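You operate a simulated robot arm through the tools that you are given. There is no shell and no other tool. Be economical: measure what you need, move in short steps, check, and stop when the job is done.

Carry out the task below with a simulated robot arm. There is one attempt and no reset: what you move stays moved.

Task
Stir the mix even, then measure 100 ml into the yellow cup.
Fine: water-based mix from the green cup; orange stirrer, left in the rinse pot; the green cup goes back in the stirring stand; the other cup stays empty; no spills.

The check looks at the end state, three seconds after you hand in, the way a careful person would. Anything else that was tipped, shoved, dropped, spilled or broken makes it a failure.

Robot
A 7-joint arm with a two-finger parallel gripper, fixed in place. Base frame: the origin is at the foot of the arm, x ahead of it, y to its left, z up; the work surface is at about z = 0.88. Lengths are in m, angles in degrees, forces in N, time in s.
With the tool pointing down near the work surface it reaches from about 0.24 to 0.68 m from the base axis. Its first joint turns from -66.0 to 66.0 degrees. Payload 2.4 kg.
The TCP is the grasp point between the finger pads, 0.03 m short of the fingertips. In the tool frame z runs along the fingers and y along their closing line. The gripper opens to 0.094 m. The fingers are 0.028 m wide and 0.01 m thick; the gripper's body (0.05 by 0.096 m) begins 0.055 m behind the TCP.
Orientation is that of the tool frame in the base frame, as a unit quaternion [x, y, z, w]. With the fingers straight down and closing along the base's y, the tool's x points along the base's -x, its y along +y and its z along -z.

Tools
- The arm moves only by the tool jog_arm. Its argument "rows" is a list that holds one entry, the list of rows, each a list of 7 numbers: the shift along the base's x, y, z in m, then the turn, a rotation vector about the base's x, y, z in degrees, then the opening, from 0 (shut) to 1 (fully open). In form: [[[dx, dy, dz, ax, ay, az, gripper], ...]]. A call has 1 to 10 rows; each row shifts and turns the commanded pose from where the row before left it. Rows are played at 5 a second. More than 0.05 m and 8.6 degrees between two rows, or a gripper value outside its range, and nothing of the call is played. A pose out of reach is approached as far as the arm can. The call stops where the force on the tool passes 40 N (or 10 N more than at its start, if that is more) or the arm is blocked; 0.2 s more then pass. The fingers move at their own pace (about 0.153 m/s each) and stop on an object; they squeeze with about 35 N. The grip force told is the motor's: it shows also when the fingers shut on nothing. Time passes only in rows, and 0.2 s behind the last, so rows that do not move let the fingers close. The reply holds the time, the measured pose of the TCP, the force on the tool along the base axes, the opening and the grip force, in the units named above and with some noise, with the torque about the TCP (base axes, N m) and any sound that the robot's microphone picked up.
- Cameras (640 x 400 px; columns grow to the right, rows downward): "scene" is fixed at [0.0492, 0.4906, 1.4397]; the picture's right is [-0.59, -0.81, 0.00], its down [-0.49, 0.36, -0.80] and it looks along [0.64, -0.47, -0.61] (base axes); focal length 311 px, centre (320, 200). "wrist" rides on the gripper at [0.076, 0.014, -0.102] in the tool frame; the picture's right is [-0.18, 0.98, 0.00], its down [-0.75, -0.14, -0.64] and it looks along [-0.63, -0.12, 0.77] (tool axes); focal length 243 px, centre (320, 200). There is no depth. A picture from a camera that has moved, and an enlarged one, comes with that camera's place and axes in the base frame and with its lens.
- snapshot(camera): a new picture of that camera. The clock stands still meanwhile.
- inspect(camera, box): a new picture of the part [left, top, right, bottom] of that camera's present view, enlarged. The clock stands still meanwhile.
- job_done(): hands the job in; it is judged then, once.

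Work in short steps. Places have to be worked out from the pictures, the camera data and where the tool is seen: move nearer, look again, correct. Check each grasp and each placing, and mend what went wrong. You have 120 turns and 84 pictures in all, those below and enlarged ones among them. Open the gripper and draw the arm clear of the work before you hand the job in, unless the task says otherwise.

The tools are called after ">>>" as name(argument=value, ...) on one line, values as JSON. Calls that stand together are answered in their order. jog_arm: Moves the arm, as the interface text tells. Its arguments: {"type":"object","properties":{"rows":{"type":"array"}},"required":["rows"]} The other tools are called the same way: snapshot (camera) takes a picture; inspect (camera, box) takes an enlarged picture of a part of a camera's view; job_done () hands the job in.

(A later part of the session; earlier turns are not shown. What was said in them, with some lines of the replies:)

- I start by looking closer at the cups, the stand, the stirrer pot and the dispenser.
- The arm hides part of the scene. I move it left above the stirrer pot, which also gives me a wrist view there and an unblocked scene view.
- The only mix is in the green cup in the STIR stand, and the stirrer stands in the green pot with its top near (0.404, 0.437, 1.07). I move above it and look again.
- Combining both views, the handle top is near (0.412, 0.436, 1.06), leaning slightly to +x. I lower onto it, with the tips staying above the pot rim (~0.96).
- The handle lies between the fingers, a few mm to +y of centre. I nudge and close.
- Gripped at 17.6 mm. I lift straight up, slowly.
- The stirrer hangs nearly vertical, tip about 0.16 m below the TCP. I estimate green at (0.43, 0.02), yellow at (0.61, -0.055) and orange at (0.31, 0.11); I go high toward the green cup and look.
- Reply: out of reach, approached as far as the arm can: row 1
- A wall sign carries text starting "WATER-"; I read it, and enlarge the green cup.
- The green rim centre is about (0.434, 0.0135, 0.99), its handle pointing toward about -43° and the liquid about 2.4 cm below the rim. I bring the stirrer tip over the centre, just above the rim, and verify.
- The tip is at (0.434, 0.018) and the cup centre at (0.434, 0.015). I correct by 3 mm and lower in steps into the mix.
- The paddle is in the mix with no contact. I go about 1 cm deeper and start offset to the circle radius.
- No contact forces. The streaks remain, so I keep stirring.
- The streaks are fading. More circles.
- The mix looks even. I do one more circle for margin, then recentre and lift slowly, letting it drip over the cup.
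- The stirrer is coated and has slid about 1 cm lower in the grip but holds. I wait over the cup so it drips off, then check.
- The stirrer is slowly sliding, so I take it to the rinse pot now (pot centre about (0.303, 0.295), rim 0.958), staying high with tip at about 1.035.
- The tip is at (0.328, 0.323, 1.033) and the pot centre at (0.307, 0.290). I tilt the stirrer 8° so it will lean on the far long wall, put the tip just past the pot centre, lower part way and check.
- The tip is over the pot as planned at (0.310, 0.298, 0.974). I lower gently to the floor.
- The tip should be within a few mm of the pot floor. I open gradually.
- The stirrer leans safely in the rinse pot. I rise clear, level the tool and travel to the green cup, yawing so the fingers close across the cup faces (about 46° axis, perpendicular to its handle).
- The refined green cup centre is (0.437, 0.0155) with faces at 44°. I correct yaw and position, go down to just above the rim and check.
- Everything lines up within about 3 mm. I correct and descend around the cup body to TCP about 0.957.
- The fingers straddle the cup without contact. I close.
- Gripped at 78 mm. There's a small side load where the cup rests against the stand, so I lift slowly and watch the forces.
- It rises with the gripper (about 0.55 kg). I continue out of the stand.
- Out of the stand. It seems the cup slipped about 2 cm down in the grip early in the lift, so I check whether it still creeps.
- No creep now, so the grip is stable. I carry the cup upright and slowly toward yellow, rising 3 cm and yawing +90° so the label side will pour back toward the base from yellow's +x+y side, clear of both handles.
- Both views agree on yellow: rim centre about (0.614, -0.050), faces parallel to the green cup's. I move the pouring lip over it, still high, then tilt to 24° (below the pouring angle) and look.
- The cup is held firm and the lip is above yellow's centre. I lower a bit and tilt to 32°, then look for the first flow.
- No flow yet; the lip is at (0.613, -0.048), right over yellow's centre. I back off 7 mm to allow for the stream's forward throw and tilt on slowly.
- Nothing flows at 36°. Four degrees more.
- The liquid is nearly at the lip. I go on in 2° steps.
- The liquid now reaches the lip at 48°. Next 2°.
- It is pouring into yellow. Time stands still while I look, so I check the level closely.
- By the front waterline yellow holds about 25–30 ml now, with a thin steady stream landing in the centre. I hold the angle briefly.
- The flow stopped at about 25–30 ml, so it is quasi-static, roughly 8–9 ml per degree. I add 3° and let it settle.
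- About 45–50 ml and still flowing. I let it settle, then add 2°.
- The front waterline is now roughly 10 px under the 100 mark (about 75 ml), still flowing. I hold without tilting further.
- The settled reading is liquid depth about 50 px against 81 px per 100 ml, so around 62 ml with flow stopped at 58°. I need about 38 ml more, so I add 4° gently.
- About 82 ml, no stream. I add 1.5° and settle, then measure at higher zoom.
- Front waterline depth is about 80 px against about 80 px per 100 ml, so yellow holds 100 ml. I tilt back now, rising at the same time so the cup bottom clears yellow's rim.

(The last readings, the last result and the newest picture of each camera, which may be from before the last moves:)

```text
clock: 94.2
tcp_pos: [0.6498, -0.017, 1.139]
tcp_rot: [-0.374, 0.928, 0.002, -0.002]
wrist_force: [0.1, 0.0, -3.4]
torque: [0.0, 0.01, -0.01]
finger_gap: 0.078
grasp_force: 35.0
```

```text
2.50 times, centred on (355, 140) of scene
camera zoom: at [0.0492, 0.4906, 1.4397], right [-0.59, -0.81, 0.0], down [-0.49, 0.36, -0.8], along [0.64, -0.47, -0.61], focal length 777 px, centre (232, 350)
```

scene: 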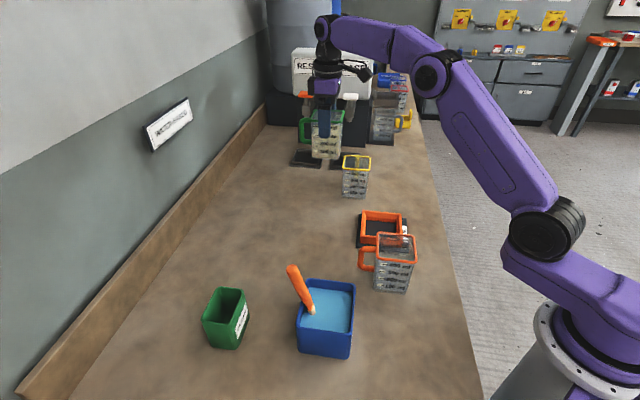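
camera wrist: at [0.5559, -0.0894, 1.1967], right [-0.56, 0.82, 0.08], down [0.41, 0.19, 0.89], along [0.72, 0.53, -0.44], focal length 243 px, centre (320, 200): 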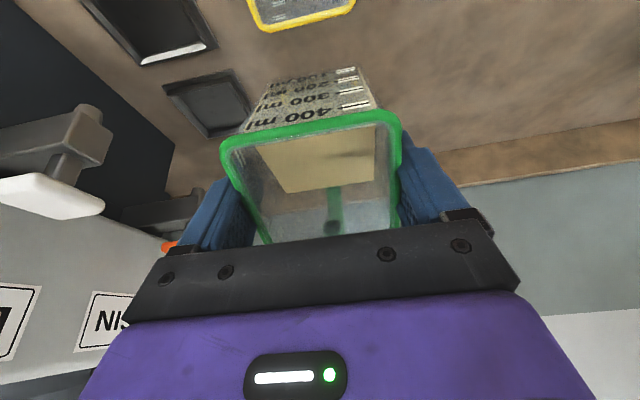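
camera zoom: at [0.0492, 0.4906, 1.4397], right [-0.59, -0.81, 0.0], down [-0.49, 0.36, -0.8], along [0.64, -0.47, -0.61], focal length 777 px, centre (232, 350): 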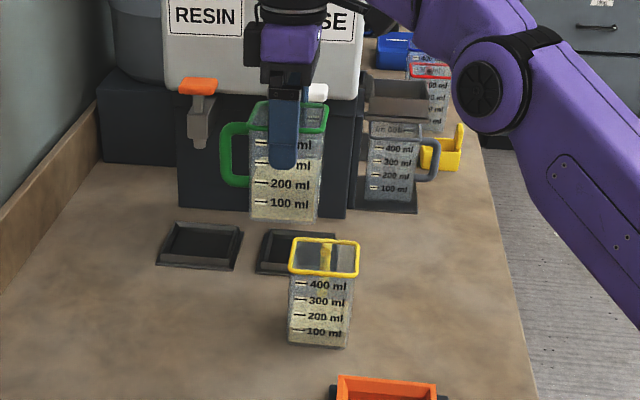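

Upright with no spill seen. I carry the green cup back along the reverse route to above the stand.

>>> jog_arm(rows=[[[-0.004, 0.015, 0, 0, 0, 0, 0.4], [-0.004, 0.015, 0, 0, 0, 0, 0.4], [-0.004, 0.015, 0, 0, 0, 0, 0.4], [-0.004, 0.015, 0, 0, 0, 0, 0.4], [-0.011, 0, 0, 0, 0, -4.5, 0.4], [-0.011, 0, 0, 0, 0, -4.5, 0.4], [-0.011, 0, 0, 0, 0, -4.5, 0.4], [-0.011, 0, 0, 0, 0, -4.5, 0.4], [-0.011, 0, 0, 0, 0, -4.5, 0.4], [-0.011, 0, 0, 0, 0, -4.5, 0.4]]])

>>> jog_arm(rows=[[[-0.011, -0.001, 0, 0, 0, -4.5, 0.4], [-0.011, -0.001, 0, 0, 0, -4.5, 0.4], [-0.011, -0.001, 0, 0, 0, -4.5, 0.4], [-0.011, -0.001, 0, 0, 0, -4.5, 0.4], [-0.011, -0.002, 0, 0, 0, -4.5, 0.4], [-0.011, -0.002, 0, 0, 0, -4.5, 0.4], [-0.011, -0.002, 0, 0, 0, -4.5, 0.4], [-0.011, -0.002, 0, 0, 0, -4.5, 0.4], [-0.011, -0.002, 0, 0, 0, -4.5, 0.4], [-0.011, -0.002, 0, 0, 0, -4.5, 0.4]]])

>>> jog_arm(rows=[[[-0.005, -0.003, 0, 0, 0, -4.5, 0.4], [-0.005, -0.003, 0, 0, 0, -4.5, 0.4], [-0.005, -0.004, 0, 0, 0, -4.5, 0.4], [-0.004, -0.004, 0, 0, 0, -4.5, 0.4], [0, 0, 0, 0, 0, 0, 0.4]]])

```text
clock: 96.4
tcp_pos: [0.569, 0.0434, 1.1397]
tcp_rot: [-0.146, 0.989, 0.002, 0.0]
wrist_force: [-0.3, -0.8, -3.0]
torque: [-0.02, 0.04, 0.01]
finger_gap: 0.078
grasp_force: 34.7
```

```text
clock: 98.6
tcp_pos: [0.4583, 0.0276, 1.1389]
tcp_rot: [0.243, 0.97, 0.001, -0.001]
wrist_force: [0.5, 0.0, -2.5]
torque: [0.03, 0.01, 0.0]
finger_gap: 0.0783
grasp_force: 35.5
```

```text
clock: 99.8
tcp_pos: [0.4398, 0.0139, 1.1396]
tcp_rot: [0.392, 0.92, 0.003, 0.0]
wrist_force: [-0.8, 0.6, -4.2]
torque: [0.03, 0.02, 0.03]
finger_gap: 0.0781
grasp_force: 35.4
```

I correct to (0.4375, 0.013), lower to 1.10 and compare with the picture taken on the way out.

>>> jog_arm(rows=[[[-0.0018, -0.001, -0.015, 0, 0, 0, 0.4], [0, 0, -0.015, 0, 0, 0, 0.4], [0, 0, -0.01, 0, 0, 0, 0.4], [0, 0, 0, 0, 0, 0, 0.4]]])

>>> snapshot(camera="wrist")

>>> inspect(camera="scene", box=[330, 120, 450, 270])

```text
clock: 100.8
tcp_pos: [0.4383, 0.0123, 1.098]
tcp_rot: [0.391, 0.92, 0.001, 0.0]
wrist_force: [-0.6, 0.6, -3.1]
torque: [0.02, 0.05, 0.01]
finger_gap: 0.0782
grasp_force: 34.9
```

```text
10 pictures are left
camera wrist: at [0.3966, 0.0766, 1.2015], right [0.84, 0.55, 0.0], down [0.42, -0.64, 0.64], along [0.35, -0.53, -0.77], focal length 243 px, centre (320, 200)
```

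wrist: 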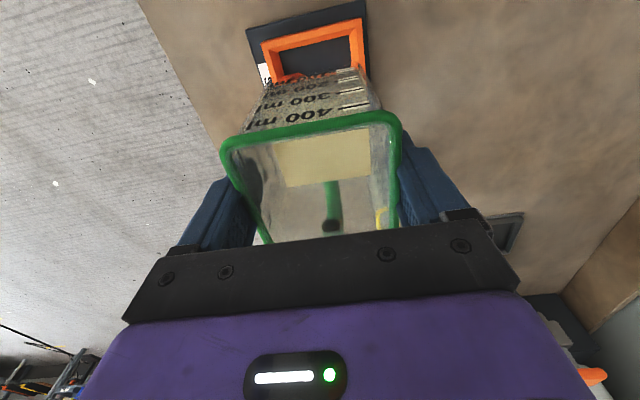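

```text
2.67 times, centred on (390, 195) of scene
camera zoom: at [0.0492, 0.4906, 1.4397], right [-0.59, -0.81, 0.0], down [-0.49, 0.36, -0.8], along [0.64, -0.47, -0.61], focal length 828 px, centre (133, 213)
```

zoom: 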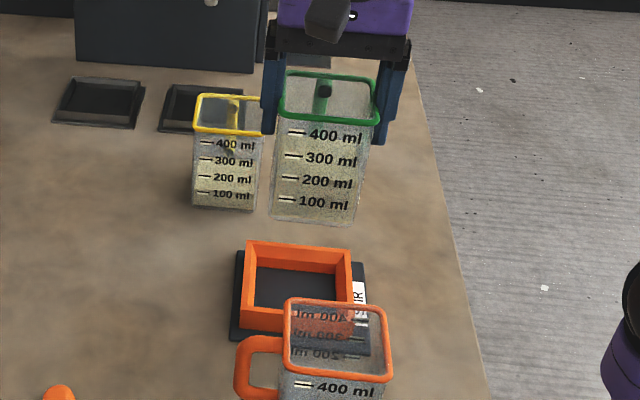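

I'm 1–2 mm from the original pose; the side load at grasp told me the stand's centre lies slightly further along +x+y. I nudge and lower in small steps, watching the force.

>>> jog_arm(rows=[[[0.0012, 0.0015, -0.02, 0, 0, 0, 0.4], [0, 0, -0.02, 0, 0, 0, 0.4], [0, 0, -0.02, 0, 0, 0, 0.4], [0, 0, -0.015, 0, 0, 0, 0.4], [0, 0, 0, 0, 0, 0, 0.4]]])

>>> inspect(camera="scene", box=[345, 170, 435, 270])

```text
clock: 102.0
tcp_pos: [0.4384, 0.0143, 1.0238]
tcp_rot: [0.391, 0.92, 0.001, 0.0]
wrist_force: [0.0, -0.3, -3.9]
torque: [0.02, 0.04, -0.02]
finger_gap: 0.0782
grasp_force: 35.2
```

```text
4.00 times, centred on (390, 220) of scene
camera zoom: at [0.0492, 0.4906, 1.4397], right [-0.59, -0.81, 0.0], down [-0.49, 0.36, -0.8], along [0.64, -0.47, -0.61], focal length 1243 px, centre (40, 120)
```

zoom: 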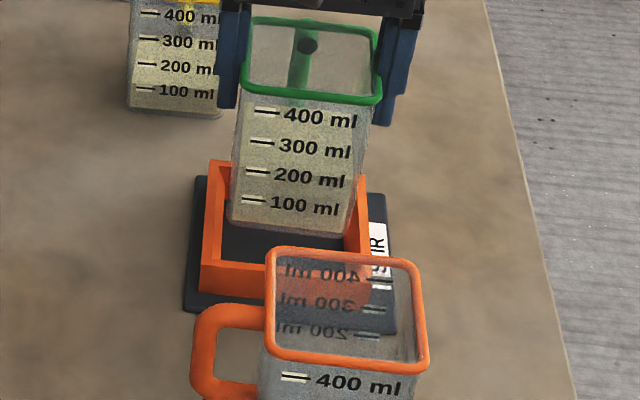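

Aligned with the opening. I continue down slowly.

>>> jog_arm(rows=[[[0, 0, -0.01, 0, 0, 0, 0.4], [0, 0, -0.01, 0, 0, 0, 0.4], [0, 0, -0.008, 0, 0, 0, 0.4], [0, 0, -0.006, 0, 0, 0, 0.4], [0, 0, 0, 0, 0, 0, 0.4]]])

```text
clock: 103.2
tcp_pos: [0.4373, 0.0163, 0.9904]
tcp_rot: [0.391, 0.92, 0.001, 0.0]
wrist_force: [0.4, -1.7, -3.5]
torque: [-0.12, -0.12, 0.07]
finger_gap: 0.0783
grasp_force: 34.9
```

>>> jog_arm(rows=[[[0, 0, -0.003, 0, 0, 0, 0.4], [0, 0, -0.003, 0, 0, 0, 0.4], [0, 0, -0.002, 0, 0, 0, 0.4], [0, 0, 0, 0, 0, 0, 0.4]]])

>>> inspect(camera="scene", box=[345, 170, 435, 270])

```text
clock: 104.2
tcp_pos: [0.4373, 0.0166, 0.9827]
tcp_rot: [0.391, 0.92, 0.003, 0.001]
wrist_force: [-5.7, 7.2, 24.7]
torque: [-0.43, -0.41, 0.03]
finger_gap: 0.0784
grasp_force: 35.1
```

```text
4.00 times, centred on (390, 220) of scene
camera zoom: at [0.0486, 0.4908, 1.4397], right [-0.59, -0.81, 0.0], down [-0.49, 0.36, -0.8], along [0.64, -0.47, -0.61], focal length 1243 px, centre (40, 120)
```

zoom: 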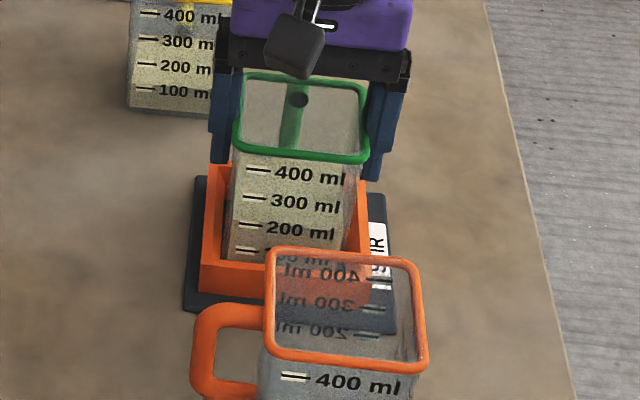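

The cup bottomed out, and its rim and marks sit where they were originally. I relieve the press and open.

>>> jog_arm(rows=[[[0, 0, 0.002, 0, 0, 0, 0.4], [0, 0, 0.001, 0, 0, 0, 0.4], [0, 0, 0, 0, 0, 0, 0.88], [0, 0, 0, 0, 0, 0, 1], [0, 0, 0, 0, 0, 0, 1]]])

>>> snapshot(camera="wrist")

```text
clock: 105.4
tcp_pos: [0.4372, 0.0138, 0.9847]
tcp_rot: [0.392, 0.92, 0.001, 0.0]
wrist_force: [0.2, 0.4, 0.1]
torque: [-0.01, -0.01, -0.01]
finger_gap: 0.0941
grasp_force: 0.0
```

```text
6 pictures are left
camera wrist: at [0.3962, 0.0783, 1.0875], right [0.84, 0.55, 0.0], down [0.42, -0.64, 0.64], along [0.35, -0.53, -0.77], focal length 243 px, centre (320, 200)
```

wrist: 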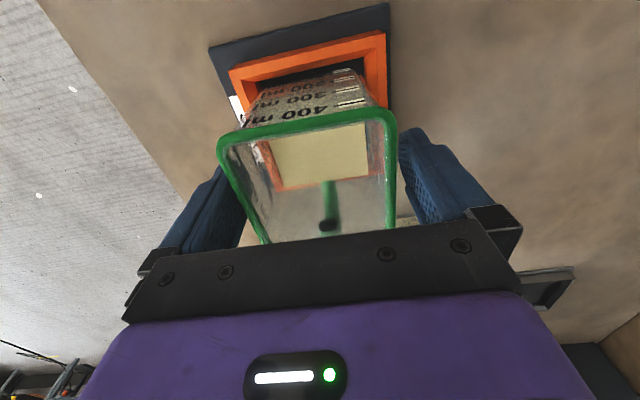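

Released cleanly with clearance on both sides. I rise straight up and away.

>>> jog_arm(rows=[[[-0.001, -0.001, 0.01, 0, 0, 0, 1], [0, 0, 0.015, 0, 0, 0, 1], [0, 0, 0.02, 0, 0, 0, 1], [0, 0, 0.03, 0, 0, 0, 1], [0, 0, 0.04, 0, 0, 0, 1], [0, 0, 0.04, 0, 0, 0, 1], [-0.01, 0.03, 0.04, 0, 0, 0, 1], [-0.01, 0.04, 0.02, 0, 0, 0, 1], [-0.01, 0.045, 0, 0, 0, 0, 1], [-0.01, 0.045, 0, 0, 0, 0, 1]]])

>>> jog_arm(rows=[[[0, 0.045, 0, 0, 0, 0, 1], [0, 0.045, 0, 0, 0, 0, 1], [0, 0.045, 0, 0, 0, 0, 1], [0, 0, 0, 0, 0, 0, 1]]])

>>> snapshot(camera="scene")

>>> inspect(camera="scene", box=[330, 145, 425, 265])

>>> inspect(camera="scene", box=[340, 172, 372, 202])

```text
refused: row 7 steps farther than a row can; nothing moved
```

```text
clock: 105.9
tcp_pos: [0.4369, 0.0578, 0.986]
tcp_rot: [0.392, 0.92, -0.007, -0.003]
wrist_force: [-5.3, -7.4, 10.1]
torque: [-0.44, 0.53, 0.15]
finger_gap: 0.0938
grasp_force: 0.3
stopped in row 2: the force on the tool passed its limit at 72 N (the readings are from after the stop); the commanded pose is now the measured one
```

```text
5 pictures are left
```

scene: 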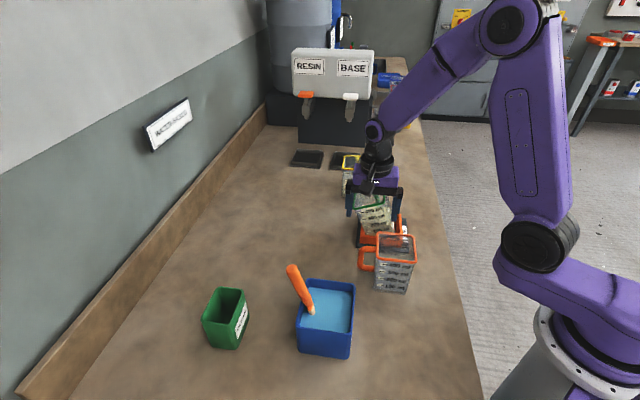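

```text
3.33 times, centred on (378, 205) of scene
camera zoom: at [0.0489, 0.4903, 1.4398], right [-0.59, -0.81, 0.0], down [-0.49, 0.36, -0.8], along [0.64, -0.47, -0.61], focal length 1036 px, centre (128, 183)
```

zoom: 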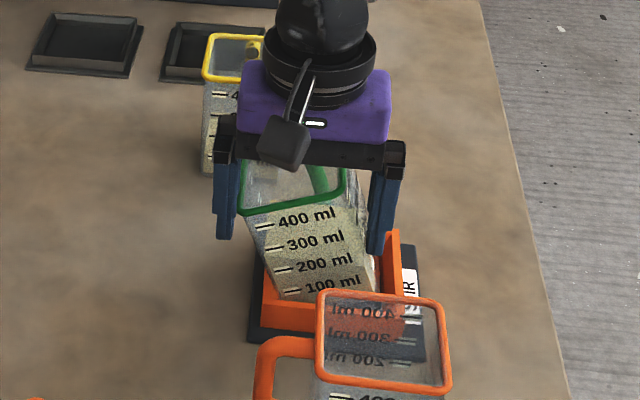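

```text
13.33 times, centred on (356, 187) of scene
camera zoom: at [0.0489, 0.4903, 1.4398], right [-0.59, -0.81, 0.0], down [-0.49, 0.36, -0.8], along [0.64, -0.47, -0.61], focal length 4142 px, centre (-160, 373)
```

zoom: 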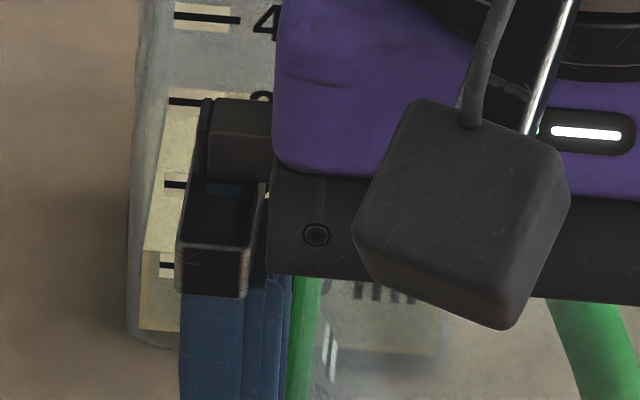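

My mistake: the lift was refused for an oversized row and the sideways move then ran at low height, so the cup leans in the stand. It isn't spilled and the stand hasn't shifted. I go back slowly along the same line so it settles upright between the fingers.

>>> jog_arm(rows=[[[0, -0.004, 0, 0, 0, 0, 1], [0, -0.005, 0, 0, 0, 0, 1], [0, -0.005, 0, 0, 0, 0, 1], [0, -0.005, 0, 0, 0, 0, 1], [0, -0.005, 0, 0, 0, 0, 1], [0, -0.005, 0, 0, 0, 0, 1], [0, 0, 0, 0, 0, 0, 1]]])

```text
clock: 107.5
tcp_pos: [0.4386, 0.03, 0.9865]
tcp_rot: [0.391, 0.921, -0.007, -0.001]
wrist_force: [-0.5, -0.7, -0.5]
torque: [-0.01, -0.01, 0.02]
finger_gap: 0.0938
grasp_force: 0.0
```

>>> jog_arm(rows=[[[0, -0.004, 0, 0, 0, 0, 1], [0, -0.004, 0, 0, 0, 0, 1], [-0.001, -0.004, 0, 0, 0, 0, 1], [-0.001, -0.004, 0, 0, 0, 0, 1], [0, 0, 0, 0, 0, 0, 1]]])

>>> inspect(camera="scene", box=[330, 145, 425, 265])

```text
clock: 108.7
tcp_pos: [0.4374, 0.014, 0.9849]
tcp_rot: [0.391, 0.92, -0.006, -0.002]
wrist_force: [0.2, -0.3, -0.2]
torque: [0.01, 0.03, -0.03]
finger_gap: 0.094
grasp_force: 0.1
```

```text
3.33 times, centred on (378, 205) of scene
camera zoom: at [0.0492, 0.4906, 1.4397], right [-0.59, -0.81, 0.0], down [-0.49, 0.36, -0.8], along [0.64, -0.47, -0.61], focal length 1036 px, centre (128, 183)
```

zoom: 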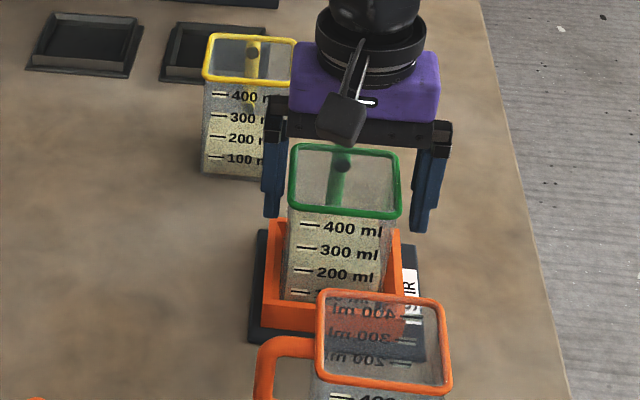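

The cup is back upright and seated exactly as at the start, and yellow is untouched. Now only the lift.

>>> jog_arm(rows=[[[0, 0, 0.01, 0, 0, 0, 1], [0, 0, 0.015, 0, 0, 0, 1], [0, 0, 0.02, 0, 0, 0, 1], [0, 0, 0.03, 0, 0, 0, 1], [0, 0, 0.04, 0, 0, 0, 1], [0, 0, 0.04, 0, 0, 0, 1], [0, 0, 0.04, 0, 0, 0, 1], [0, 0, 0.03, 0, 0, 0, 1]]])

```text
clock: 110.5
tcp_pos: [0.4366, 0.0133, 1.2146]
tcp_rot: [0.391, 0.921, -0.007, -0.003]
wrist_force: [0.3, -0.2, 0.4]
torque: [0.02, 0.02, 0.0]
finger_gap: 0.0935
grasp_force: 0.0
```

The arm is clear at z 1.21, so I move it aside high up (to the left) for a final check.

>>> jog_arm(rows=[[[-0.005, 0.045, 0, 0, 0, 0, 1], [-0.005, 0.045, 0, 0, 0, 0, 1], [-0.005, 0.045, 0, 0, 0, 0, 1], [-0.005, 0.045, 0, 0, 0, 0, 1], [0, 0.045, 0, 0, 0, 0, 1], [0, 0, 0, 0, 0, 0, 1]]])

>>> snapshot(camera="scene")

>>> inspect(camera="scene", box=[335, 150, 425, 300])

```text
clock: 111.9
tcp_pos: [0.4157, 0.2397, 1.2081]
tcp_rot: [0.39, 0.921, -0.007, -0.003]
wrist_force: [-0.5, -0.3, -0.3]
torque: [0.0, 0.02, -0.04]
finger_gap: 0.0942
grasp_force: 0.0
```

```text
1 pictures are left
```

scene: 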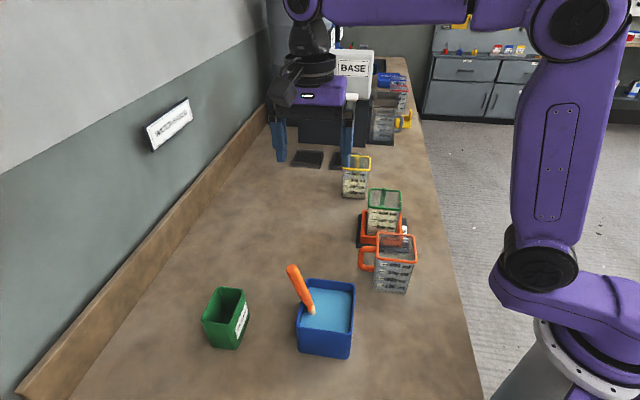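

```text
2.67 times, centred on (380, 225) of scene
camera zoom: at [0.0491, 0.4906, 1.4397], right [-0.59, -0.81, 0.0], down [-0.49, 0.36, -0.8], along [0.64, -0.47, -0.61], focal length 828 px, centre (160, 133)
```

zoom: 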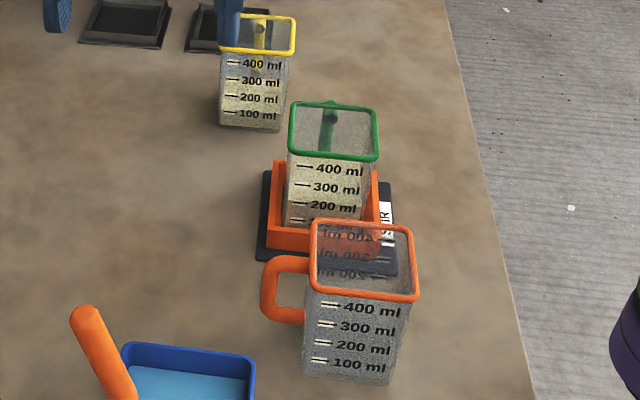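

Everything stands in place with no spill visible. I use the last picture to confirm yellow's level.

>>> inspect(camera="scene", box=[340, 172, 372, 202])

```text
refused: no pictures are left
```

No pictures are left. The last settled reading in yellow was 98–100 ml with no stream, and the gripper is open and clear, so I hand in.

>>> job_done()

```text
The job is handed in.
```

I stirred the mix until it looked even and poured about 98–100 ml into the yellow cup, read from the cup's marks just before I tipped the green cup back. I ran out of pictures before I could re-check that level at the end.

- **Stirrer:** the orange stirrer is in the rinse pot, leaning on its wall.
- **Green cup:** it is back upright in the stirring stand. While backing away I dragged it with the gripper by mistake and it leaned over in the stand. It settled upright again, and the pictures showed no spill and no shift of the stand.
- **Other cup:** I didn't touch the orange cup, and it is still empty.
- **Arm:** the gripper is open and clear of the work.
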